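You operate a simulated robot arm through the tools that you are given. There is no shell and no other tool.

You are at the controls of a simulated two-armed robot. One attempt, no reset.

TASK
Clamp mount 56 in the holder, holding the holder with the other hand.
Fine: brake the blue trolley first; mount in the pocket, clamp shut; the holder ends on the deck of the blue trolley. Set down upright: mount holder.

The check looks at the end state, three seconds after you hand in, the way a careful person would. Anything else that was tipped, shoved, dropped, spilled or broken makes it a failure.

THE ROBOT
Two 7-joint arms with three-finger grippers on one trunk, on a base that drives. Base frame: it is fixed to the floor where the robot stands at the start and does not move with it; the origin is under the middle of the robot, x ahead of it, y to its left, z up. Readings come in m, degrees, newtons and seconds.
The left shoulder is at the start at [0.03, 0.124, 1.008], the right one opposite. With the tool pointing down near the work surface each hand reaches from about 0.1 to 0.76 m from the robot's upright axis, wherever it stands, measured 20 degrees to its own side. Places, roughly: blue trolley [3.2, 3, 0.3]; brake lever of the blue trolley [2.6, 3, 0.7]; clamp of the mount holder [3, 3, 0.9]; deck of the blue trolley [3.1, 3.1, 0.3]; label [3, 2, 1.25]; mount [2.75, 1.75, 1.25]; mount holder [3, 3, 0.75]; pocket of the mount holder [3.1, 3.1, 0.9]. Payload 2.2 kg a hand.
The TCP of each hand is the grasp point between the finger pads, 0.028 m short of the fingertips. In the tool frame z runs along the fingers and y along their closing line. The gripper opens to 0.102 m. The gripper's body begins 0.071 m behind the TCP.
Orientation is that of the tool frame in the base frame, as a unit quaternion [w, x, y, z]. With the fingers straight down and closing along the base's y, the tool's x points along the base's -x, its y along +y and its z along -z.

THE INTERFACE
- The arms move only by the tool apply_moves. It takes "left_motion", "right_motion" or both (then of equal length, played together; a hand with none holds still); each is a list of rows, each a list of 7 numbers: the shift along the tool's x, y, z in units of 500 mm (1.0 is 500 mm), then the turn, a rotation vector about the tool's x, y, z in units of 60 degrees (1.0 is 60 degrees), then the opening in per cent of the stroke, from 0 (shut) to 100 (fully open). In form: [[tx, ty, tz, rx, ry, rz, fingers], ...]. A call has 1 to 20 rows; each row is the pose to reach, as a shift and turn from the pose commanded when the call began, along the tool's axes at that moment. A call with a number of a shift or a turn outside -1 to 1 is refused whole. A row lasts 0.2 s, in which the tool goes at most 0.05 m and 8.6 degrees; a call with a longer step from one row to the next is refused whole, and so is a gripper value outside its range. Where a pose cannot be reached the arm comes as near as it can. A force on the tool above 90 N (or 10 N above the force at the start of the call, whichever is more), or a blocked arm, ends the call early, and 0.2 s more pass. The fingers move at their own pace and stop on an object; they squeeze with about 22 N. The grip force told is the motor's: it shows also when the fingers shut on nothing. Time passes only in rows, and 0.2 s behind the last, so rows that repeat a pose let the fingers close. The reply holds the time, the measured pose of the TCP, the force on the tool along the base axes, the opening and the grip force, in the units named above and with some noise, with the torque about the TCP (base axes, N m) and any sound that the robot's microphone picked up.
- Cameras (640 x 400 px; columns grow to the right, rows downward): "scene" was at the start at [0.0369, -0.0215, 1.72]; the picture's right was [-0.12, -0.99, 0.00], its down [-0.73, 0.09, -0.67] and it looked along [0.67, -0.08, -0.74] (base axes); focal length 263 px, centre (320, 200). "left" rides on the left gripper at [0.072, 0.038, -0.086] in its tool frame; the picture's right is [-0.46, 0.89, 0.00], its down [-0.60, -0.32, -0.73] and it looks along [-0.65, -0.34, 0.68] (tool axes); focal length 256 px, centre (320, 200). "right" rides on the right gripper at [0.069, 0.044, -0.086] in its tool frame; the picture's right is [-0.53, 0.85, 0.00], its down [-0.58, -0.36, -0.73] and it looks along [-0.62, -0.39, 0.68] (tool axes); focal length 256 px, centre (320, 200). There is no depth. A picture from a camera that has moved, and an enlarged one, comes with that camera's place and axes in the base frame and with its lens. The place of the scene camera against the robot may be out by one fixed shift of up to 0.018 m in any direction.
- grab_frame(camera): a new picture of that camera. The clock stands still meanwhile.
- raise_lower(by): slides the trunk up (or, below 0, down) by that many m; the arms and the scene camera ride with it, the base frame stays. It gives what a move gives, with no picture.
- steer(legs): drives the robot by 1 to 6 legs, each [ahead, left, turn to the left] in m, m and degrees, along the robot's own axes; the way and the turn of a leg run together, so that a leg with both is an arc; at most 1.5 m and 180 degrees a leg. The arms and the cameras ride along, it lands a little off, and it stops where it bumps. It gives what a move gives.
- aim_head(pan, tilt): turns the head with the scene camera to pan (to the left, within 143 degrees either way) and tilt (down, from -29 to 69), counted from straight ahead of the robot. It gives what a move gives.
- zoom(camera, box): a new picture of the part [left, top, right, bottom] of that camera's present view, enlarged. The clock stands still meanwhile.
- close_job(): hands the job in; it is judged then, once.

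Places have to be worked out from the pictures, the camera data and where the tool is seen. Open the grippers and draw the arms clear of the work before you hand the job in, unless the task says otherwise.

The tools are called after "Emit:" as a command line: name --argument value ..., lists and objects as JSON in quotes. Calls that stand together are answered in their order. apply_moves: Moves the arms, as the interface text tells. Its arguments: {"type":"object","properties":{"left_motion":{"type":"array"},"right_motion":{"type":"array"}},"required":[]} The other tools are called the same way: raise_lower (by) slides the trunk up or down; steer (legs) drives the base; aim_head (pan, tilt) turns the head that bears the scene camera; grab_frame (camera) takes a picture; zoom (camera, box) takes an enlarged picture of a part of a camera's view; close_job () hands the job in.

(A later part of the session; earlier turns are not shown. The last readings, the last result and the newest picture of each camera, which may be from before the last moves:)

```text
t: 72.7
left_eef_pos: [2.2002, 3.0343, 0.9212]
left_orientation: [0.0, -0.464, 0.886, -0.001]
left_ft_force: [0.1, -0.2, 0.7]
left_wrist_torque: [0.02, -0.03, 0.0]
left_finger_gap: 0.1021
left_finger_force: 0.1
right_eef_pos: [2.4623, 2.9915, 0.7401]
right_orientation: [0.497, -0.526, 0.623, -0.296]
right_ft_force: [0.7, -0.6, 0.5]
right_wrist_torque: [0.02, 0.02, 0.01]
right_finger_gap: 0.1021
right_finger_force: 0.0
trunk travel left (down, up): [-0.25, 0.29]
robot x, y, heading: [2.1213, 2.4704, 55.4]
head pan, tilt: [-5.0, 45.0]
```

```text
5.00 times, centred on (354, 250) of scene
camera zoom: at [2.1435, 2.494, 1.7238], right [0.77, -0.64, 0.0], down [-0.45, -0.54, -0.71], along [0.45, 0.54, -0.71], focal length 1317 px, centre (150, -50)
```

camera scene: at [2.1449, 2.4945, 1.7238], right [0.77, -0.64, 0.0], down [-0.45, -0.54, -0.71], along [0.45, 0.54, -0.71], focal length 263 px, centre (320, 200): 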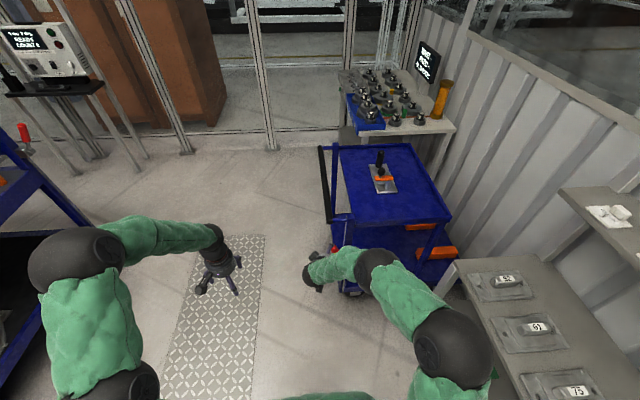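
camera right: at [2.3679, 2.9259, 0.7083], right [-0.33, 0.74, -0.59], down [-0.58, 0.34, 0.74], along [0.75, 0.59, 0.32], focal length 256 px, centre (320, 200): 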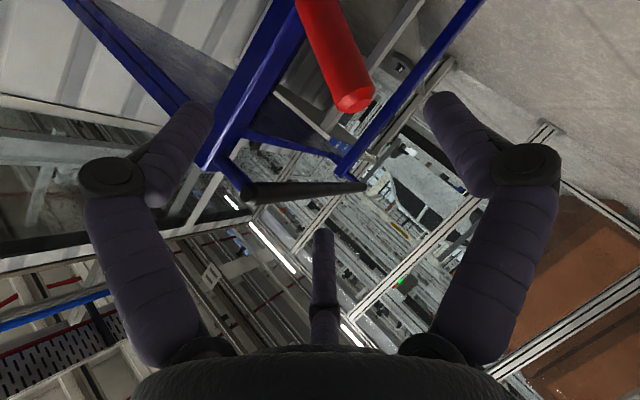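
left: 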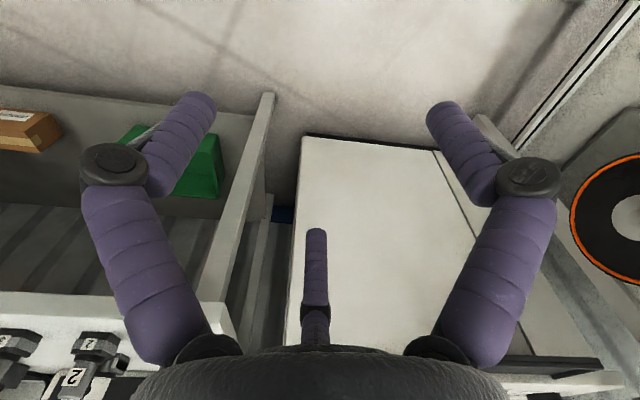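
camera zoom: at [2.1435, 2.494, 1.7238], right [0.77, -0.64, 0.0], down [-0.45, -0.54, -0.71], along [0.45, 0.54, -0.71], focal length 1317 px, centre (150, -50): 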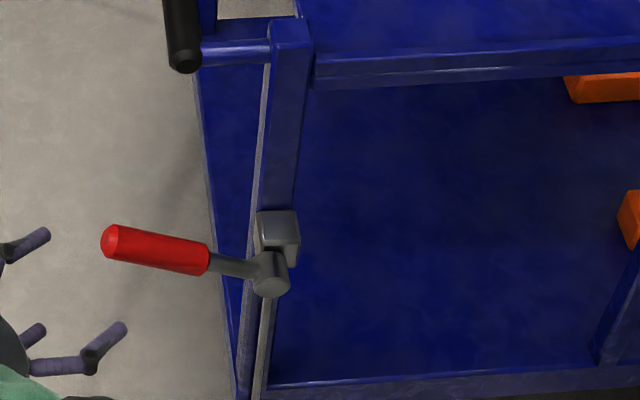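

The lever now leans about 63° from vertical, and it may go further down. I bring the right hand above it with closed fingers, tilted away from the pull-handle, to press it down vertically.

Emit:
apply_moves --right_motion '[[-0.008, -0.03, 0.001, -0.076, 0.096, 0.027, 60], [-0.016, -0.06, 0.001, -0.152, 0.192, 0.053, 20], [-0.025, -0.09, 0.002, -0.228, 0.288, 0.08, 0], [-0.033, -0.12, 0.003, -0.305, 0.385, 0.106, 0], [-0.041, -0.15, 0.004, -0.381, 0.481, 0.133, 0], [-0.05, -0.18, 0.004, -0.457, 0.577, 0.16, 0], [-0.058, -0.206, 0.005, -0.533, 0.673, 0.186, 0]]'

Emit:
grab_frame --camera "right"

Emit:
grab_frame --camera "scene"

```text
t: 74.3
left_eef_pos: [2.2012, 3.0348, 0.9217]
left_orientation: [0.0, -0.463, 0.886, 0.001]
left_ft_force: [0.2, -0.7, 0.3]
left_wrist_torque: [0.03, 0.01, 0.01]
left_finger_gap: 0.1019
left_finger_force: 0.0
right_eef_pos: [2.4994, 2.9931, 0.8395]
right_orientation: [0.119, -0.446, 0.857, -0.229]
right_ft_force: [-1.0, -0.6, -0.5]
right_wrist_torque: [0.01, -0.03, 0.05]
right_finger_gap: 0.0022
right_finger_force: 21.7
trunk travel left (down, up): [-0.25, 0.29]
robot x, y, heading: [2.1238, 2.4684, 55.2]
head pan, tilt: [-5.0, 45.0]
```

```text
taken
camera right: at [2.3932, 2.9832, 0.8928], right [-0.29, 0.86, -0.42], down [0.29, 0.5, 0.81], along [0.91, 0.12, -0.4], focal length 256 px, centre (320, 200)
```

right: 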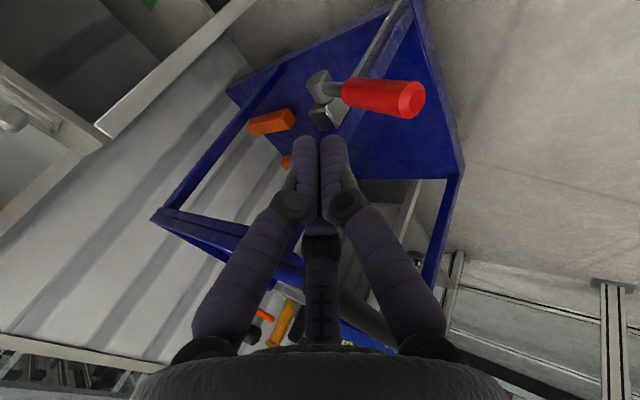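

```text
taken
camera scene: at [2.1446, 2.4941, 1.7238], right [0.77, -0.64, 0.0], down [-0.45, -0.54, -0.71], along [0.45, 0.54, -0.71], focal length 263 px, centre (320, 200)
```

scene: 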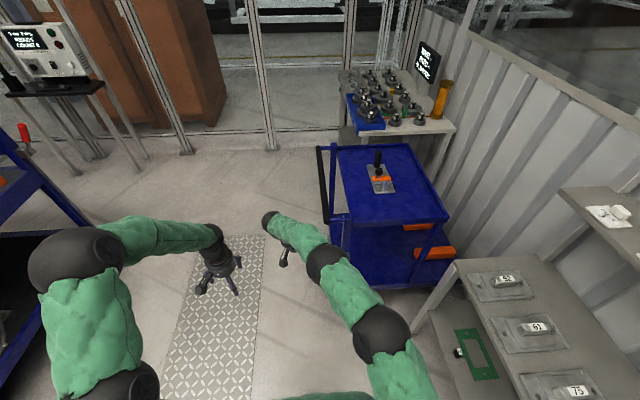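

I judge the grip's middle at about (2.57, 3.02, 0.68). I move the closed fingertips to just above it.

Emit:
apply_moves --right_motion '[[-0.04, 0.01, 0.05, 0, 0, 0, 0], [-0.08, 0.02, 0.1, 0, 0, 0, 0], [-0.123, 0.029, 0.157, 0, 0, 0, 0]]'

Emit:
grab_frame --camera "right"

Emit:
zoom --camera "scene" --box '[260, 190, 388, 270]'

```text
t: 75.1
left_eef_pos: [2.2022, 3.0334, 0.9221]
left_orientation: [0.0, -0.464, 0.886, 0.0]
left_ft_force: [0.4, -0.7, 0.0]
left_wrist_torque: [-0.01, 0.0, -0.05]
left_finger_gap: 0.1021
left_finger_force: 0.1
right_eef_pos: [2.539, 3.0064, 0.7801]
right_orientation: [0.12, -0.446, 0.857, -0.229]
right_ft_force: [0.6, -0.5, -0.1]
right_wrist_torque: [0.02, -0.04, -0.02]
right_finger_gap: 0.0022
right_finger_force: 21.3
right hand out of reach, approached as far as the arm can: row 2, 3
trunk travel left (down, up): [-0.25, 0.29]
robot x, y, heading: [2.1221, 2.4684, 55.3]
head pan, tilt: [-5.0, 45.0]
```

```text
taken
camera right: at [2.4329, 2.9956, 0.8324], right [-0.29, 0.86, -0.42], down [0.29, 0.5, 0.82], along [0.91, 0.12, -0.39], focal length 256 px, centre (320, 200)
```

right: 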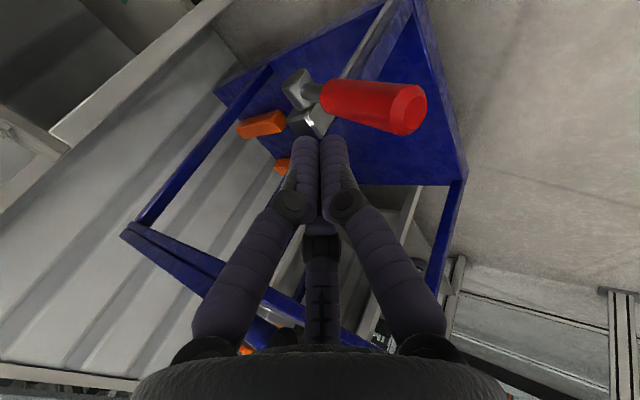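

```text
5.00 times, centred on (324, 230) of scene
camera zoom: at [2.1439, 2.4942, 1.7239], right [0.77, -0.64, 0.0], down [-0.45, -0.54, -0.71], along [0.45, 0.54, -0.71], focal length 1317 px, centre (300, 50)
```

zoom: 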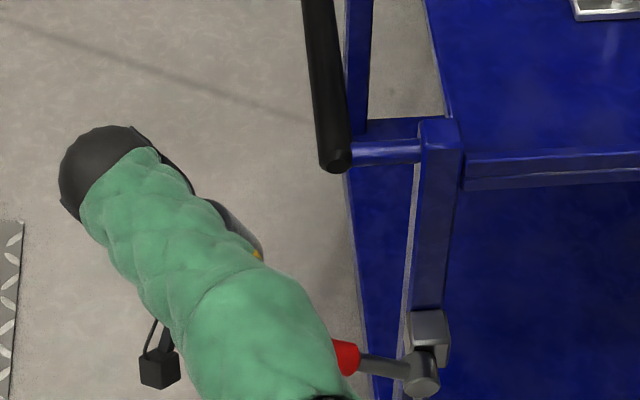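

Out of reach by a few cm, so I pull the hand back 0.08 m and drive the base 0.08 m ahead.

Emit:
apply_moves --right_motion '[[0.08, 0, -0.02, 0, 0, 0, 0], [0.16, 0, -0.04, 0, 0, 0, 0]]'

Emit:
steer --legs '[[0.08, 0, 0]]'

```text
t: 75.7
left_eef_pos: [2.1999, 3.0339, 0.9233]
left_orientation: [0.001, -0.463, 0.887, 0.001]
left_ft_force: [-0.7, -0.8, 0.2]
left_wrist_torque: [0.02, -0.02, -0.01]
left_finger_gap: 0.102
left_finger_force: 0.0
right_eef_pos: [2.483, 2.9436, 0.7975]
right_orientation: [0.12, -0.447, 0.856, -0.23]
right_ft_force: [-0.3, -1.5, -1.1]
right_wrist_torque: [0.04, -0.12, 0.07]
right_finger_gap: 0.0023
right_finger_force: 22.2
trunk travel left (down, up): [-0.25, 0.29]
robot x, y, heading: [2.1213, 2.4649, 55.3]
head pan, tilt: [-5.0, 45.0]
```

```text
t: 76.8
left_eef_pos: [2.2462, 3.1005, 0.9215]
left_orientation: [-0.001, -0.462, 0.887, 0.0]
left_ft_force: [-0.5, 0.4, 0.0]
left_wrist_torque: [-0.04, 0.01, 0.01]
left_finger_gap: 0.1022
left_finger_force: 0.0
right_eef_pos: [2.5315, 3.0107, 0.7972]
right_orientation: [0.119, -0.446, 0.857, -0.23]
right_ft_force: [0.4, 0.2, 0.2]
right_wrist_torque: [-0.08, 0.01, -0.03]
right_finger_gap: 0.0022
right_finger_force: 21.9
trunk travel left (down, up): [-0.25, 0.29]
robot x, y, heading: [2.1677, 2.5326, 55.5]
head pan, tilt: [-5.0, 45.0]
```

Now I move the fingertips above the grip again.

Emit:
apply_moves --right_motion '[[-0.028, 0.007, 0.034, 0, 0, 0, 0], [-0.057, 0.015, 0.068, 0, 0, 0, 0]]'

Emit:
grab_frame --camera "right"

Emit:
grab_frame --camera "scene"

```text
t: 77.4
left_eef_pos: [2.2462, 3.0992, 0.9215]
left_orientation: [0.0, -0.462, 0.887, 0.0]
left_ft_force: [-0.3, 0.4, -0.5]
left_wrist_torque: [0.01, -0.01, 0.0]
left_finger_gap: 0.1018
left_finger_force: 0.1
right_eef_pos: [2.5567, 3.0276, 0.7651]
right_orientation: [0.12, -0.445, 0.857, -0.23]
right_ft_force: [0.2, -0.3, 0.3]
right_wrist_torque: [0.03, 0.03, -0.03]
right_finger_gap: 0.0021
right_finger_force: 21.7
trunk travel left (down, up): [-0.25, 0.29]
robot x, y, heading: [2.1633, 2.5321, 55.1]
head pan, tilt: [-5.0, 45.0]
```

```text
taken
camera right: at [2.4498, 3.0181, 0.8181], right [-0.29, 0.86, -0.42], down [0.29, 0.5, 0.82], along [0.91, 0.12, -0.39], focal length 256 px, centre (320, 200)
```

right: 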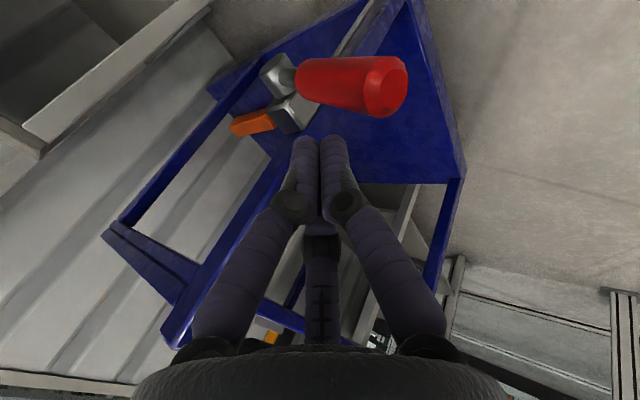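

```text
taken
camera scene: at [2.1894, 2.5591, 1.7238], right [0.77, -0.64, 0.0], down [-0.45, -0.54, -0.71], along [0.45, 0.54, -0.71], focal length 263 px, centre (320, 200)
```

scene: 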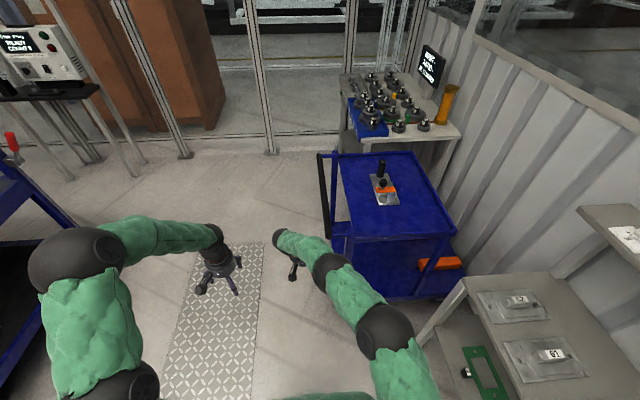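

The grip end appears at about (2.57, 3.04, 0.67), so I shift slightly toward the pivot and lower 0.04 m, staying above contact.

Emit:
apply_moves --right_motion '[[-0.026, -0.02, 0.018, 0, 0, 0, 0], [-0.026, -0.007, 0.053, 0, 0, 0, 0], [-0.026, 0.007, 0.088, 0, 0, 0, 0]]'

Emit:
grab_frame --camera "right"

```text
t: 78.2
left_eef_pos: [2.2473, 3.0994, 0.9219]
left_orientation: [0.0, -0.462, 0.887, 0.0]
left_ft_force: [0.2, -0.9, 0.1]
left_wrist_torque: [-0.01, 0.03, -0.01]
left_finger_gap: 0.1017
left_finger_force: 0.0
right_eef_pos: [2.5782, 3.0273, 0.7245]
right_orientation: [0.119, -0.445, 0.857, -0.23]
right_ft_force: [0.0, 0.3, -0.7]
right_wrist_torque: [0.03, 0.0, -0.01]
right_finger_gap: 0.002
right_finger_force: 22.1
trunk travel left (down, up): [-0.25, 0.29]
robot x, y, heading: [2.1669, 2.5326, 55.1]
head pan, tilt: [-5.0, 45.0]
```

```text
taken
camera right: at [2.473, 3.0178, 0.7777], right [-0.29, 0.86, -0.42], down [0.29, 0.5, 0.82], along [0.91, 0.12, -0.39], focal length 256 px, centre (320, 200)
```

right: 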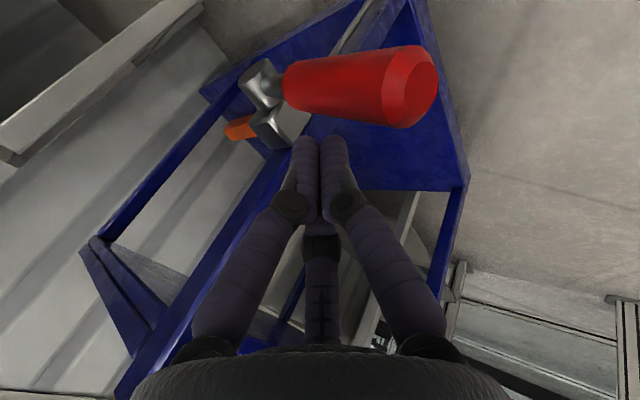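

The fingertips are right above the red grip. I press down slowly 0.04 m and watch the force.

Emit:
apply_moves --right_motion '[[0, 0.01, 0.017, 0, 0, 0, 0], [0, 0.02, 0.035, 0, 0, 0, 0], [0, 0.03, 0.052, 0, 0, 0, 0], [0, 0.04, 0.069, 0, 0, 0, 0]]'

Emit:
grab_frame --camera "right"

```text
t: 79.2
left_eef_pos: [2.2468, 3.0993, 0.9236]
left_orientation: [0.0, -0.462, 0.887, 0.0]
left_ft_force: [-0.1, 0.0, 0.1]
left_wrist_torque: [0.0, -0.01, -0.01]
left_finger_gap: 0.1021
left_finger_force: 0.0
right_eef_pos: [2.5785, 3.0279, 0.6852]
right_orientation: [0.12, -0.445, 0.857, -0.23]
right_ft_force: [0.4, -0.8, -0.7]
right_wrist_torque: [0.0, 0.02, -0.02]
right_finger_gap: 0.002
right_finger_force: 21.9
trunk travel left (down, up): [-0.25, 0.29]
robot x, y, heading: [2.1638, 2.5334, 55.1]
head pan, tilt: [-5.0, 45.0]
```

```text
taken
camera right: at [2.4727, 3.0181, 0.738], right [-0.29, 0.86, -0.42], down [0.29, 0.5, 0.82], along [0.91, 0.12, -0.39], focal length 256 px, centre (320, 200)
```

right: 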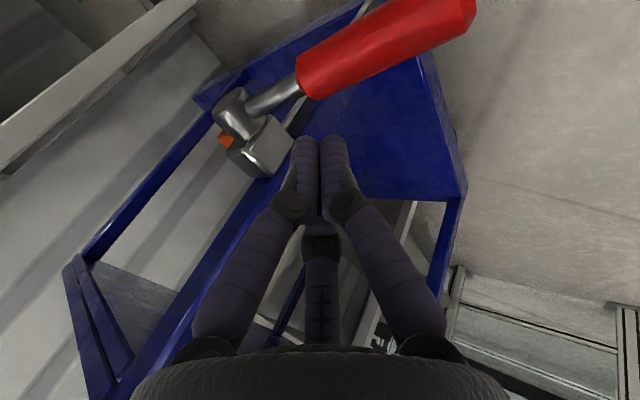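

The lever has swung further down with no load left on the hand. I raise the hand to see the lever's new position.

Emit:
apply_moves --right_motion '[[0.02, -0.04, -0.07, 0, 0, 0, 0], [0.04, -0.08, -0.14, 0, 0, 0, 0], [0.08, -0.12, -0.19, 0, 0, 0, 0], [0.14, -0.16, -0.22, 0, 0, 0, 0]]'

Emit:
grab_frame --camera "right"

Emit:
zoom --camera "scene" --box '[260, 200, 420, 300]'

```text
t: 80.2
left_eef_pos: [2.246, 3.0989, 0.9219]
left_orientation: [0.0, -0.463, 0.886, -0.001]
left_ft_force: [-0.6, 0.0, 0.1]
left_wrist_torque: [0.01, -0.03, 0.0]
left_finger_gap: 0.1019
left_finger_force: 0.0
right_eef_pos: [2.5481, 2.9605, 0.8206]
right_orientation: [0.12, -0.445, 0.857, -0.23]
right_ft_force: [-0.6, -0.1, 0.6]
right_wrist_torque: [0.03, 0.01, 0.04]
right_finger_gap: 0.0024
right_finger_force: 22.2
trunk travel left (down, up): [-0.25, 0.29]
robot x, y, heading: [2.168, 2.5332, 55.3]
head pan, tilt: [-5.0, 45.0]
```

```text
taken
camera right: at [2.4422, 2.9503, 0.8735], right [-0.29, 0.86, -0.42], down [0.29, 0.5, 0.82], along [0.91, 0.12, -0.39], focal length 256 px, centre (320, 200)
```

right: 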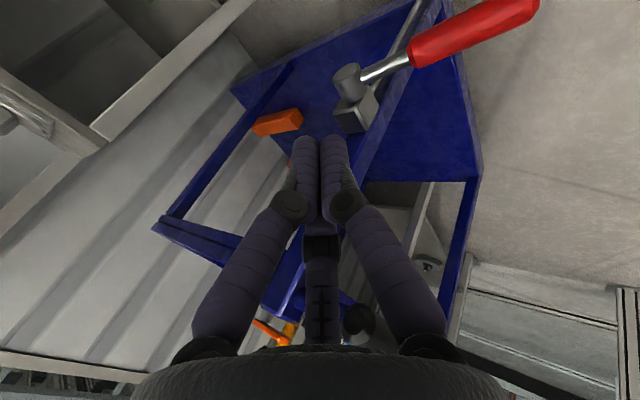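

```text
4.00 times, centred on (340, 250) of scene
camera zoom: at [2.1889, 2.5579, 1.7239], right [0.77, -0.64, 0.0], down [-0.45, -0.54, -0.71], along [0.45, 0.54, -0.71], focal length 1053 px, centre (240, 0)
```

zoom: 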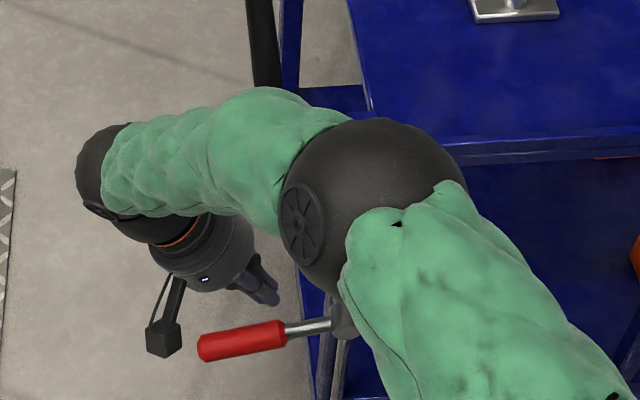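

The lever is now about 10° below horizontal, roughly 75° away from its start, as if it snapped over. I press lightly on it once more to be sure that it is at its stop.

Emit:
apply_moves --right_motion '[[-0.034, 0.02, 0.03, 0, 0, 0, 0], [-0.07, 0.06, 0.08, 0, 0, 0, 0], [-0.105, 0.105, 0.13, 0, 0, 0, 0], [-0.136, 0.15, 0.18, 0, 0, 0, 0], [-0.136, 0.2, 0.232, 0, 0, 0, 0]]'

Emit:
grab_frame --camera "right"

```text
t: 81.4
left_eef_pos: [2.2475, 3.0997, 0.9217]
left_orientation: [-0.001, -0.463, 0.887, 0.001]
left_ft_force: [0.0, -0.8, 0.6]
left_wrist_torque: [0.01, 0.02, 0.03]
left_finger_gap: 0.1022
left_finger_force: 0.1
right_eef_pos: [2.565, 3.0317, 0.6697]
right_orientation: [0.119, -0.445, 0.857, -0.23]
right_ft_force: [-0.2, -0.7, -0.5]
right_wrist_torque: [0.03, -0.08, 0.01]
right_finger_gap: 0.0024
right_finger_force: 21.6
trunk travel left (down, up): [-0.25, 0.29]
robot x, y, heading: [2.1672, 2.5306, 55.0]
head pan, tilt: [-5.0, 45.0]
```

```text
taken
camera right: at [2.4584, 3.0223, 0.722], right [-0.29, 0.86, -0.42], down [0.29, 0.5, 0.81], along [0.91, 0.11, -0.4], focal length 256 px, centre (320, 200)
```

right: 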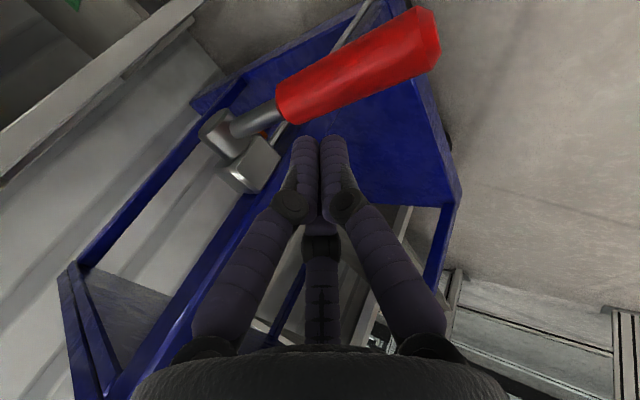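

Fingertips are just above the lever; pressing down slowly.

Emit:
apply_moves --right_motion '[[0, 0.01, 0.017, 0, 0, 0, 0], [0, 0.02, 0.035, 0, 0, 0, 0], [0, 0.03, 0.052, 0, 0, 0, 0], [0, 0.04, 0.069, 0, 0, 0, 0]]'

Emit:
grab_frame --camera "right"

```text
t: 82.4
left_eef_pos: [2.246, 3.1001, 0.9224]
left_orientation: [0.001, -0.463, 0.887, 0.0]
left_ft_force: [0.1, -0.4, 0.2]
left_wrist_torque: [-0.01, 0.02, -0.03]
left_finger_gap: 0.102
left_finger_force: 0.1
right_eef_pos: [2.5623, 3.0217, 0.6455]
right_orientation: [0.12, -0.445, 0.857, -0.229]
right_ft_force: [0.6, 0.9, -0.7]
right_wrist_torque: [0.02, -0.03, 0.01]
right_finger_gap: 0.0021
right_finger_force: 22.2
right hand out of reach, approached as far as the arm can: row 2, 3, 4
trunk travel left (down, up): [-0.25, 0.29]
robot x, y, heading: [2.1667, 2.5339, 55.3]
head pan, tilt: [-5.0, 45.0]
```

```text
taken
camera right: at [2.4559, 3.0126, 0.6994], right [-0.29, 0.86, -0.42], down [0.29, 0.5, 0.82], along [0.91, 0.12, -0.39], focal length 256 px, centre (320, 200)
```

right: 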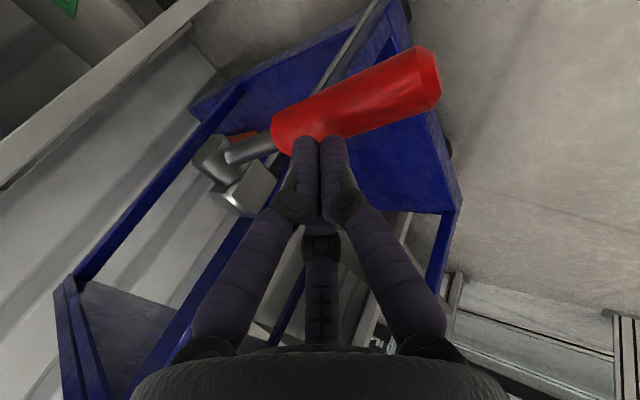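

The arm runs out of reach downwards, so I lift the hand 0.1 m, lower the trunk 0.1 m, then press again.

Emit:
apply_moves --right_motion '[[0, -0.04, -0.07, 0, 0, 0, 0], [0, -0.08, -0.14, 0, 0, 0, 0], [0, -0.1, -0.173, 0, 0, 0, 0]]'

Emit:
raise_lower --by -0.1

Emit:
grab_frame --camera "right"

```text
t: 83.2
left_eef_pos: [2.247, 3.0993, 0.9231]
left_orientation: [0.0, -0.463, 0.886, 0.0]
left_ft_force: [-0.2, -0.4, -0.1]
left_wrist_torque: [0.01, 0.03, 0.0]
left_finger_gap: 0.102
left_finger_force: 0.1
right_eef_pos: [2.5609, 3.0217, 0.7459]
right_orientation: [0.119, -0.445, 0.857, -0.23]
right_ft_force: [0.0, -0.1, 0.5]
right_wrist_torque: [0.03, 0.01, 0.02]
right_finger_gap: 0.0021
right_finger_force: 21.8
trunk travel left (down, up): [-0.25, 0.29]
robot x, y, heading: [2.1663, 2.5314, 55.3]
head pan, tilt: [-5.0, 45.0]
```

```text
t: 84.5
left_eef_pos: [2.2449, 3.1, 0.8224]
left_orientation: [0.0, -0.463, 0.886, 0.0]
left_ft_force: [0.0, 0.5, 0.7]
left_wrist_torque: [0.05, 0.01, 0.0]
left_finger_gap: 0.1016
left_finger_force: 0.1
right_eef_pos: [2.5623, 3.0226, 0.646]
right_orientation: [0.12, -0.445, 0.858, -0.229]
right_ft_force: [0.5, 0.5, 0.2]
right_wrist_torque: [0.01, -0.03, 0.02]
right_finger_gap: 0.0023
right_finger_force: 22.2
trunk travel left (down, up): [-0.15, 0.39]
robot x, y, heading: [2.1673, 2.5307, 55.3]
head pan, tilt: [-5.0, 45.0]
```

```text
taken
camera right: at [2.4555, 3.0123, 0.6997], right [-0.29, 0.86, -0.42], down [0.29, 0.5, 0.82], along [0.91, 0.12, -0.39], focal length 256 px, centre (320, 200)
```

right: 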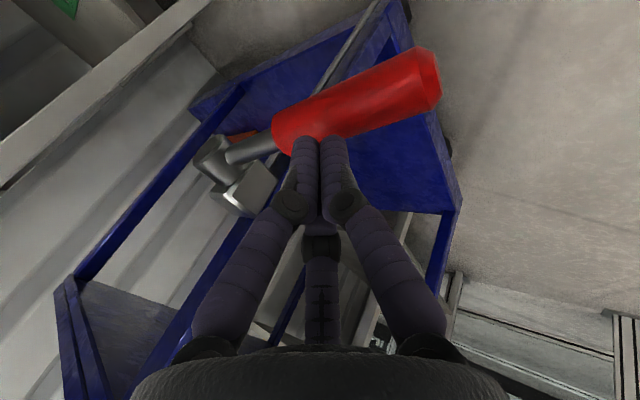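

Now pressing down in 1 cm steps.

Emit:
apply_moves --right_motion '[[-0.01, 0.01, 0.017, 0, 0, 0, 0], [-0.016, 0.02, 0.035, 0, 0, 0, 0], [-0.016, 0.03, 0.052, 0, 0, 0, 0], [-0.016, 0.035, 0.061, 0, 0, 0, 0]]'

Emit:
grab_frame --camera "right"

```text
t: 85.5
left_eef_pos: [2.2439, 3.0965, 0.8265]
left_orientation: [0.003, -0.463, 0.886, 0.001]
left_ft_force: [-0.2, 0.9, 0.0]
left_wrist_torque: [-0.01, -0.01, -0.01]
left_finger_gap: 0.102
left_finger_force: 0.2
right_eef_pos: [2.568, 3.0333, 0.6266]
right_orientation: [0.13, -0.442, 0.859, -0.224]
right_ft_force: [-20.3, -4.7, 82.9]
right_wrist_torque: [-0.56, 0.77, 0.18]
right_finger_gap: 0.0021
right_finger_force: 21.8
trunk travel left (down, up): [-0.15, 0.39]
robot x, y, heading: [2.1666, 2.5336, 55.2]
head pan, tilt: [-5.0, 45.0]
```

```text
taken
camera right: at [2.4606, 3.0234, 0.6781], right [-0.28, 0.87, -0.41], down [0.28, 0.48, 0.83], along [0.92, 0.12, -0.38], focal length 256 px, centre (320, 200)
```

right: 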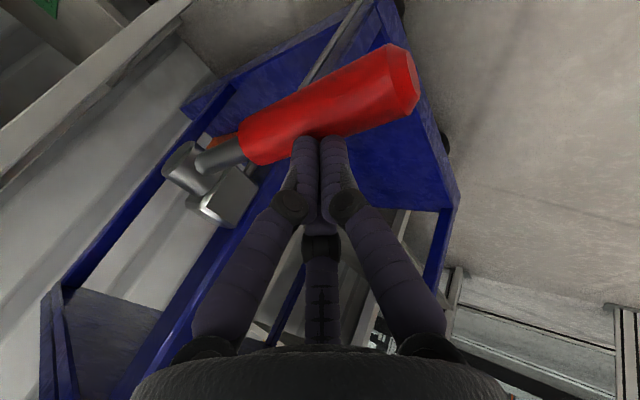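

83 N of push-back means the lever is firmly at its end stop, so the brake is set. I lift the hand clear, pull it back upright and look at the trolley.

Emit:
apply_moves --right_motion '[[0, -0.04, -0.07, 0, 0, 0, 0], [0, -0.08, -0.14, 0, 0, 0, 0], [0, -0.12, -0.208, 0, 0, 0, 0]]'

Emit:
apply_moves --right_motion '[[0.06, -0.04, -0.01, -0.08, 0, 0, 0], [0.12, -0.09, -0.02, -0.17, 0, 0, 0], [0.19, -0.135, -0.035, -0.25, 0, 0, 0], [0.26, -0.18, -0.05, -0.33, 0, 0, 0], [0.33, -0.23, -0.06, -0.42, 0, 0, 0], [0.4, -0.273, -0.073, -0.5, 0, 0, 0]]'

Emit:
raise_lower --by 0.1

Emit:
grab_frame --camera "scene"

Emit:
zoom --camera "scene" --box '[300, 200, 428, 280]'

```text
t: 86.3
left_eef_pos: [2.2455, 3.0992, 0.8224]
left_orientation: [0.0, -0.462, 0.887, 0.0]
left_ft_force: [-0.6, 0.2, 0.6]
left_wrist_torque: [0.0, 0.0, 0.0]
left_finger_gap: 0.1021
left_finger_force: 0.1
right_eef_pos: [2.5651, 3.0275, 0.7312]
right_orientation: [0.119, -0.445, 0.857, -0.23]
right_ft_force: [0.8, -0.9, -0.3]
right_wrist_torque: [0.0, 0.03, 0.04]
right_finger_gap: 0.0022
right_finger_force: 22.5
trunk travel left (down, up): [-0.15, 0.39]
robot x, y, heading: [2.1654, 2.5337, 54.9]
head pan, tilt: [-5.0, 45.0]
```

```text
t: 87.7
left_eef_pos: [2.2468, 3.0991, 0.8228]
left_orientation: [0.001, -0.463, 0.886, 0.0]
left_ft_force: [0.2, 0.1, -0.2]
left_wrist_torque: [-0.01, -0.01, -0.01]
left_finger_gap: 0.1022
left_finger_force: 0.0
right_eef_pos: [2.5334, 2.8062, 0.8299]
right_orientation: [0.0, -0.461, 0.887, 0.002]
right_ft_force: [0.2, -0.2, -0.2]
right_wrist_torque: [0.03, -0.02, 0.0]
right_finger_gap: 0.0021
right_finger_force: 22.1
trunk travel left (down, up): [-0.15, 0.39]
robot x, y, heading: [2.1679, 2.5345, 54.9]
head pan, tilt: [-5.0, 45.0]
```

```text
t: 89.0
left_eef_pos: [2.2459, 3.0994, 0.9222]
left_orientation: [-0.001, -0.463, 0.887, 0.0]
left_ft_force: [-0.3, 0.9, 0.2]
left_wrist_torque: [0.0, -0.03, -0.04]
left_finger_gap: 0.102
left_finger_force: 0.1
right_eef_pos: [2.5336, 2.8067, 0.931]
right_orientation: [0.0, -0.462, 0.887, 0.0]
right_ft_force: [-0.4, 0.5, -1.2]
right_wrist_torque: [0.01, -0.05, 0.01]
right_finger_gap: 0.002
right_finger_force: 21.2
trunk travel left (down, up): [-0.25, 0.29]
robot x, y, heading: [2.1639, 2.5327, 55.1]
head pan, tilt: [-5.0, 45.0]
```

```text
taken
camera scene: at [2.1895, 2.5593, 1.7237], right [0.77, -0.64, 0.0], down [-0.45, -0.54, -0.71], along [0.45, 0.54, -0.71], focal length 263 px, centre (320, 200)
```

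scene: 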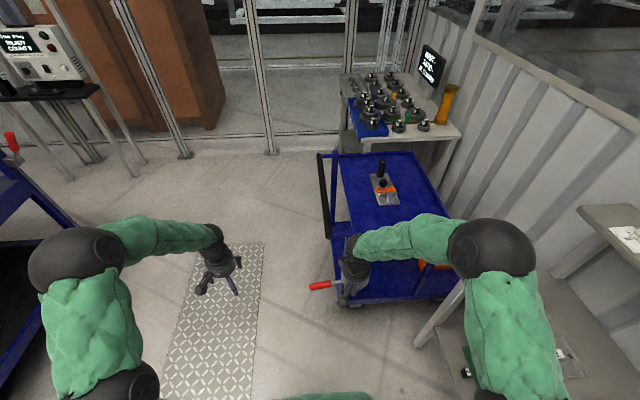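

```text
5.00 times, centred on (364, 240) of scene
camera zoom: at [2.1895, 2.5593, 1.7237], right [0.77, -0.64, 0.0], down [-0.45, -0.54, -0.71], along [0.45, 0.54, -0.71], focal length 1317 px, centre (100, 0)
```

zoom: 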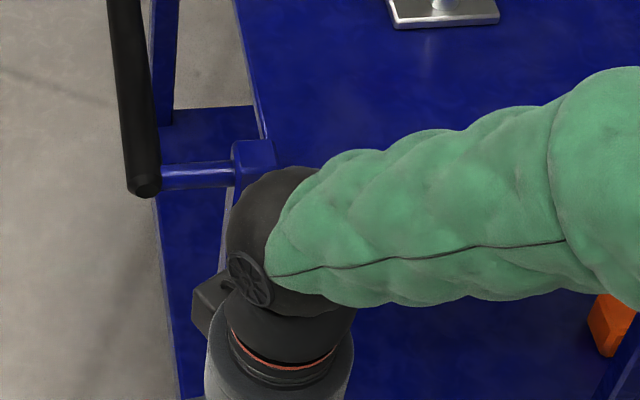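

The trolley is unmoved with the lever down. Next I back off, turn right to face the shelf and look at mount 56.

Emit:
steer --legs '[[-0.26, 0, 0], [0, 0, -89.5]]'

Emit:
aim_head --pan -10 --tilt 30

Emit:
grab_frame --camera "scene"

Emit:
zoom --camera "scene" --box '[310, 110, 470, 210]'

```text
t: 94.7
left_eef_pos: [2.5853, 2.2423, 0.9225]
left_orientation: [0.0, 0.297, 0.955, 0.0]
left_ft_force: [1.1, -0.2, -0.2]
left_wrist_torque: [0.0, -0.01, 0.04]
left_finger_gap: 0.1021
left_finger_force: 0.1
right_eef_pos: [2.2943, 1.9532, 0.9296]
right_orientation: [0.001, 0.298, 0.954, 0.001]
right_ft_force: [0.1, 0.4, -0.6]
right_wrist_torque: [0.01, -0.01, 0.03]
right_finger_gap: 0.0018
right_finger_force: 21.4
trunk travel left (down, up): [-0.25, 0.29]
robot x, y, heading: [2.0188, 2.3195, -34.6]
head pan, tilt: [-5.0, 45.0]
```

```text
t: 95.5
left_eef_pos: [2.5839, 2.243, 0.9217]
left_orientation: [-0.001, 0.297, 0.955, 0.0]
left_ft_force: [-0.6, -0.2, 0.5]
left_wrist_torque: [0.05, -0.04, 0.04]
left_finger_gap: 0.1021
left_finger_force: 0.1
right_eef_pos: [2.2941, 1.9535, 0.9303]
right_orientation: [0.001, 0.298, 0.955, 0.0]
right_ft_force: [-0.9, 0.2, 0.3]
right_wrist_torque: [-0.02, 0.0, 0.01]
right_finger_gap: 0.0021
right_finger_force: 21.9
trunk travel left (down, up): [-0.25, 0.29]
robot x, y, heading: [2.015, 2.3193, -34.3]
head pan, tilt: [-10.0, 30.0]
```

```text
taken
camera scene: at [2.0457, 2.2608, 1.7464], right [-0.7, -0.71, 0.0], down [-0.36, 0.35, -0.87], along [0.62, -0.61, -0.5], focal length 263 px, centre (320, 200)
```

scene: 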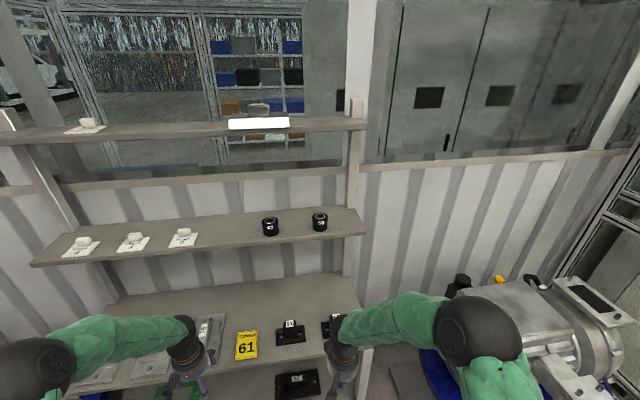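

```text
4.00 times, centred on (390, 160) of scene
camera zoom: at [2.0457, 2.2608, 1.7464], right [-0.7, -0.71, 0.0], down [-0.36, 0.35, -0.87], along [0.62, -0.61, -0.5], focal length 1053 px, centre (40, 360)
```

zoom: 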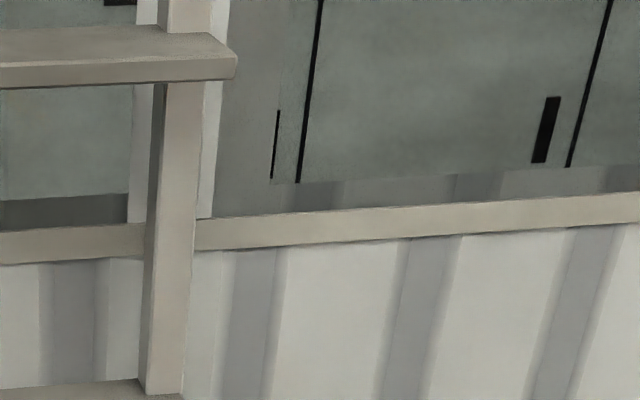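

Mount 56 is at about (2.655, 1.664, 1.155) on the middle shelf (surface ≈1.13, upper shelf ≈1.5). I raise the trunk 0.25 m and drive 0.2 m ahead so the right hand can take it with a slight forward pitch.

Emit:
raise_lower --by 0.25

Emit:
steer --legs '[[0.18, 0, 0]]'

Emit:
aim_head --pan -10 --tilt 45

Emit:
grab_frame --camera "scene"

Emit:
grab_frame --camera "right"

```text
t: 98.1
left_eef_pos: [2.5853, 2.2422, 1.1724]
left_orientation: [-0.001, 0.297, 0.955, 0.001]
left_ft_force: [0.5, -0.4, 0.3]
left_wrist_torque: [0.03, 0.0, 0.0]
left_finger_gap: 0.1021
left_finger_force: 0.2
right_eef_pos: [2.2944, 1.9537, 1.1802]
right_orientation: [0.001, 0.298, 0.954, -0.001]
right_ft_force: [-0.3, -0.2, -0.3]
right_wrist_torque: [0.01, -0.02, 0.02]
right_finger_gap: 0.0019
right_finger_force: 21.8
trunk travel left (down, up): [-0.5, 0.04]
robot x, y, heading: [2.017, 2.317, -34.4]
head pan, tilt: [-10.0, 30.0]
```

```text
t: 99.5
left_eef_pos: [2.7296, 2.1411, 1.173]
left_orientation: [0.0, 0.296, 0.955, 0.0]
left_ft_force: [-0.2, 0.3, 0.1]
left_wrist_torque: [0.0, 0.04, -0.02]
left_finger_gap: 0.1019
left_finger_force: 0.1
right_eef_pos: [2.4393, 1.853, 1.1798]
right_orientation: [0.001, 0.299, 0.954, 0.0]
right_ft_force: [0.0, -0.8, -0.4]
right_wrist_torque: [-0.04, 0.02, -0.01]
right_finger_gap: 0.0023
right_finger_force: 22.0
trunk travel left (down, up): [-0.5, 0.04]
robot x, y, heading: [2.164, 2.2207, -34.5]
head pan, tilt: [-10.0, 30.0]
```

```text
t: 100.3
left_eef_pos: [2.7306, 2.1421, 1.1727]
left_orientation: [0.0, 0.297, 0.955, 0.0]
left_ft_force: [-0.3, -0.7, -0.1]
left_wrist_torque: [0.01, -0.01, 0.0]
left_finger_gap: 0.1019
left_finger_force: 0.0
right_eef_pos: [2.4397, 1.8522, 1.1798]
right_orientation: [0.001, 0.299, 0.954, 0.0]
right_ft_force: [-1.0, 0.4, -0.5]
right_wrist_torque: [-0.02, 0.0, 0.0]
right_finger_gap: 0.0022
right_finger_force: 22.1
trunk travel left (down, up): [-0.5, 0.04]
robot x, y, heading: [2.1684, 2.2207, -34.8]
head pan, tilt: [-10.0, 45.0]
```

```text
taken
camera scene: at [2.1849, 2.1668, 1.9739], right [-0.7, -0.71, 0.0], down [-0.5, 0.5, -0.71], along [0.5, -0.5, -0.71], focal length 263 px, centre (320, 200)
```

scene: 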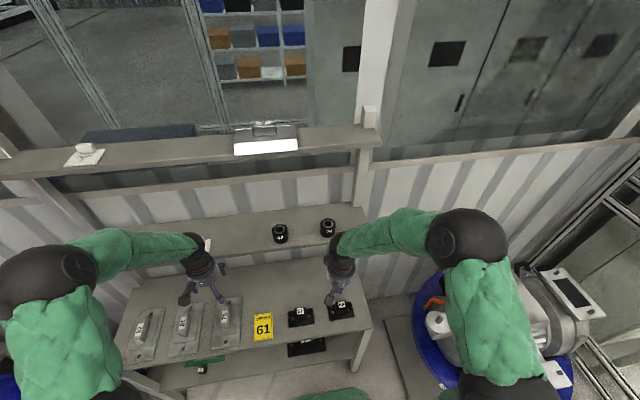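

```text
taken
camera right: at [2.4072, 1.9282, 1.2672], right [0.92, 0.39, 0.0], down [0.27, -0.63, 0.73], along [0.28, -0.67, -0.68], focal length 256 px, centre (320, 200)
```

right: 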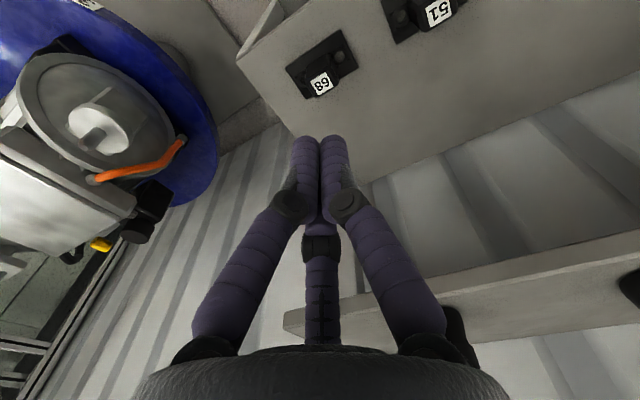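

Mount 56 is about 0.27 m ahead and 0.03 m right of the right hand. I open the gripper, pitch it 30° forward and move to a pre-grasp 0.13 m short.

Emit:
apply_moves --right_motion '[[-0.05, -0.013, -0.02, 0, -0.1, 0, 60], [-0.11, -0.026, -0.03, 0, -0.2, 0, 100], [-0.17, -0.04, -0.04, 0, -0.3, 0, 100], [-0.22, -0.053, -0.04, 0, -0.4, 0, 100], [-0.28, -0.066, -0.04, 0, -0.5, 0, 100]]'

Emit:
grab_frame --camera "right"

Emit:
zoom --camera "scene" --box '[256, 190, 416, 290]'

```text
t: 101.5
left_eef_pos: [2.7297, 2.1412, 1.1726]
left_orientation: [0.0, 0.297, 0.955, 0.0]
left_ft_force: [-0.5, -0.1, 0.8]
left_wrist_torque: [0.03, 0.0, -0.01]
left_finger_gap: 0.1021
left_finger_force: 0.2
right_eef_pos: [2.5364, 1.7451, 1.1998]
right_orientation: [0.248, 0.289, 0.921, -0.078]
right_ft_force: [0.8, 1.1, 0.2]
right_wrist_torque: [0.03, -0.01, -0.02]
right_finger_gap: 0.1019
right_finger_force: 0.0
trunk travel left (down, up): [-0.5, 0.04]
robot x, y, heading: [2.1657, 2.2191, -34.4]
head pan, tilt: [-10.0, 45.0]
```

```text
taken
camera right: at [2.4757, 1.8402, 1.241], right [0.86, 0.43, 0.27], down [-0.1, -0.37, 0.92], along [0.5, -0.82, -0.28], focal length 256 px, centre (320, 200)
```

right: 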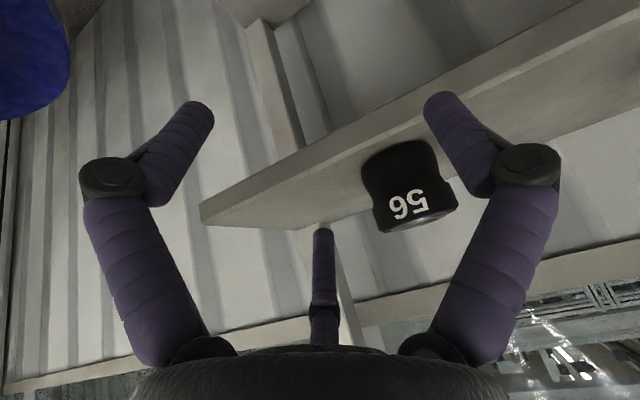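

```text
4.00 times, centred on (336, 240) of scene
camera zoom: at [2.1849, 2.1667, 1.9738], right [-0.7, -0.71, 0.0], down [-0.5, 0.5, -0.71], along [0.5, -0.5, -0.71], focal length 1053 px, centre (256, 40)
```

zoom: 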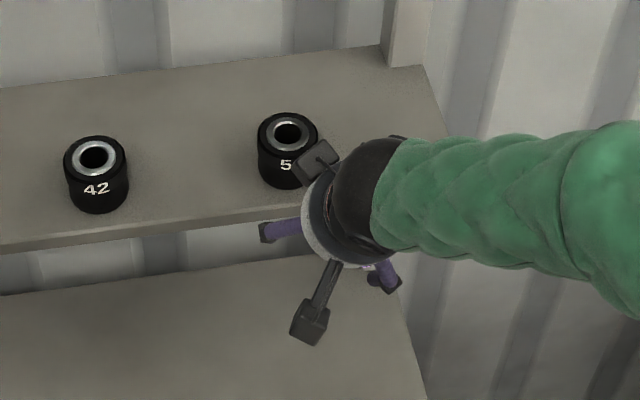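

The wrist view shows 56 clearly: I place its centre at about (2.63, 1.714, 1.19), i.e. 0.03 m left and 0.09 m ahead of the TCP. I shift left, then advance between the open fingers.

Emit:
apply_moves --right_motion '[[0, 0.031, 0, 0, 0, 0, 100], [0, 0.062, 0, 0, 0, 0, 100], [-0.05, 0.062, 0.03, 0, 0, 0, 100], [-0.1, 0.062, 0.06, 0, 0, 0, 100]]'

Emit:
grab_frame --camera "right"

```text
t: 102.5
left_eef_pos: [2.7313, 2.1402, 1.1722]
left_orientation: [-0.001, 0.296, 0.955, 0.001]
left_ft_force: [-0.5, -0.6, 0.6]
left_wrist_torque: [0.0, 0.01, -0.02]
left_finger_gap: 0.1021
left_finger_force: 0.0
right_eef_pos: [2.6008, 1.7351, 1.1984]
right_orientation: [0.246, 0.291, 0.921, -0.078]
right_ft_force: [-0.7, -1.4, 0.2]
right_wrist_torque: [0.15, -0.07, 0.05]
right_finger_gap: 0.1028
right_finger_force: 0.0
trunk travel left (down, up): [-0.5, 0.04]
robot x, y, heading: [2.1632, 2.2177, -34.4]
head pan, tilt: [-10.0, 45.0]
```

```text
taken
camera right: at [2.542, 1.83, 1.2397], right [0.86, 0.43, 0.27], down [-0.1, -0.38, 0.92], along [0.5, -0.82, -0.28], focal length 256 px, centre (320, 200)
```

right: 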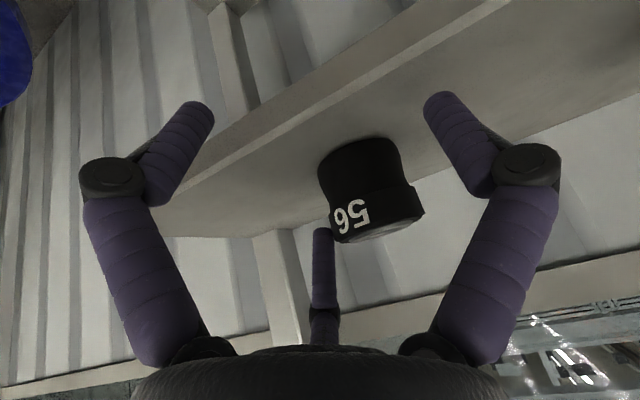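

I zoom in with the wrist camera to measure the mount's place better before going in.

Emit:
zoom --camera "right" --box '[280, 100, 480, 260]'

Emit:
zoom --camera "scene" --box '[290, 200, 386, 260]'

Emit:
grab_frame --camera "left"

```text
2.50 times, centred on (380, 180) of right
camera zoom: at [2.542, 1.83, 1.2397], right [0.86, 0.43, 0.27], down [-0.1, -0.38, 0.92], along [0.5, -0.82, -0.28], focal length 640 px, centre (170, 250)
```

zoom: 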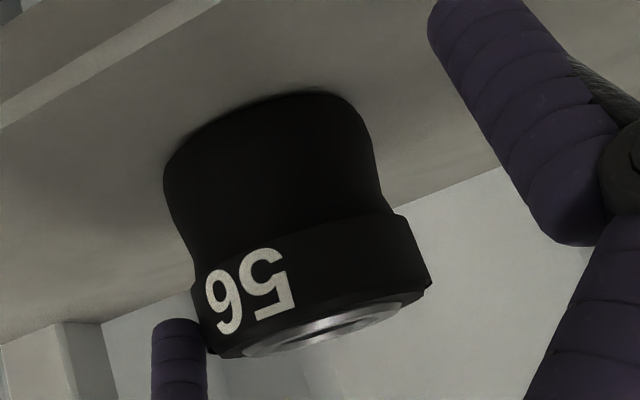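

```text
6.67 times, centred on (338, 230) of scene
camera zoom: at [2.1863, 2.1651, 1.9737], right [-0.7, -0.71, 0.0], down [-0.5, 0.5, -0.71], along [0.5, -0.5, -0.71], focal length 1756 px, centre (200, 0)
```

zoom: 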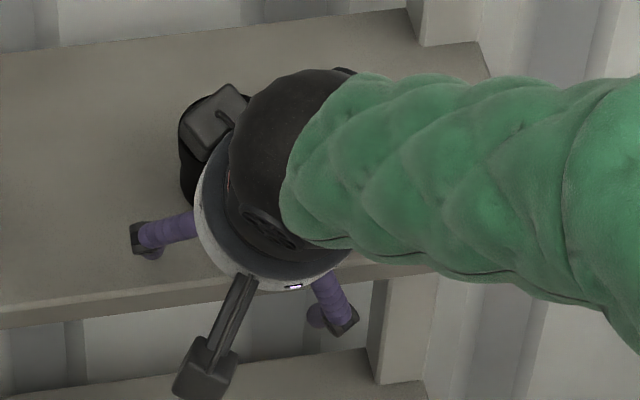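

```text
taken
camera left: at [2.694, 2.2136, 1.2573], right [0.89, 0.47, 0.0], down [0.32, -0.6, 0.73], along [0.34, -0.65, -0.68], focal length 256 px, centre (320, 200)
```

left: 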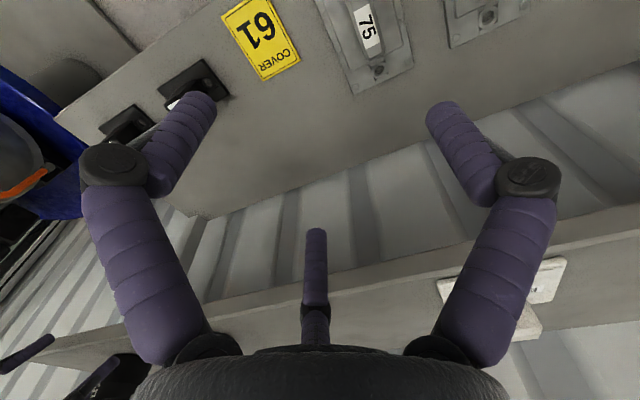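

The mount seems to have shifted about 2–3 cm as the hand moved in, so some part of the hand touched it. I look closely at the gripper's geometry before going on.

Emit:
zoom --camera "scene" --box '[140, 220, 268, 320]'

Emit:
zoom --camera "scene" --box '[300, 205, 364, 265]'

Emit:
zoom --camera "left" --box '[0, 300, 160, 400]'

```text
4.00 times, centred on (204, 270) of scene
camera zoom: at [2.1863, 2.1651, 1.9737], right [-0.7, -0.71, 0.0], down [-0.5, 0.5, -0.71], along [0.5, -0.5, -0.71], focal length 1053 px, centre (784, -80)
```

zoom: 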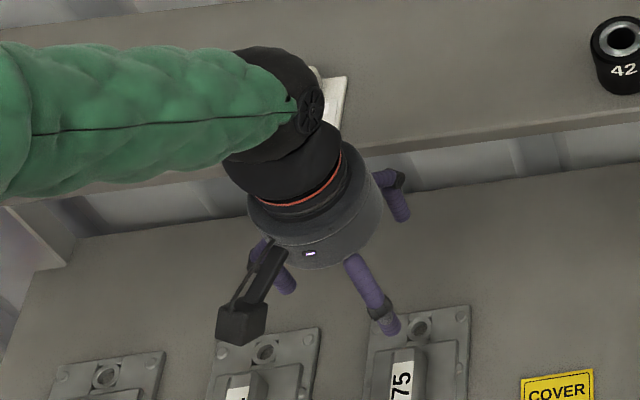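

```text
6.67 times, centred on (332, 235) of scene
camera zoom: at [2.1863, 2.1651, 1.9737], right [-0.7, -0.71, 0.0], down [-0.5, 0.5, -0.71], along [0.5, -0.5, -0.71], focal length 1756 px, centre (240, -33)
```

zoom: 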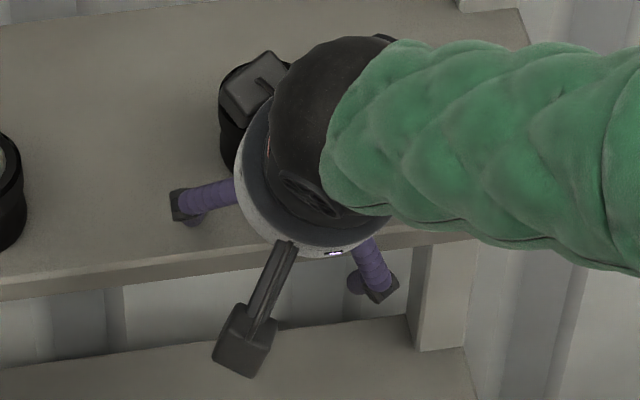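

```text
4.00 times, centred on (80, 350) of left
camera zoom: at [2.694, 2.2136, 1.2573], right [0.89, 0.47, 0.0], down [0.32, -0.6, 0.73], along [0.34, -0.65, -0.68], focal length 1024 px, centre (1280, -400)
```

zoom: 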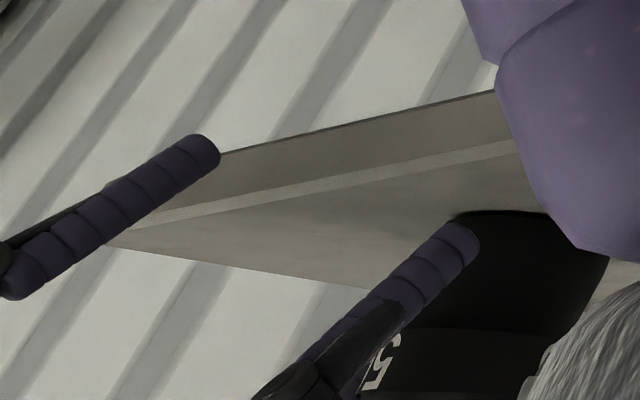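

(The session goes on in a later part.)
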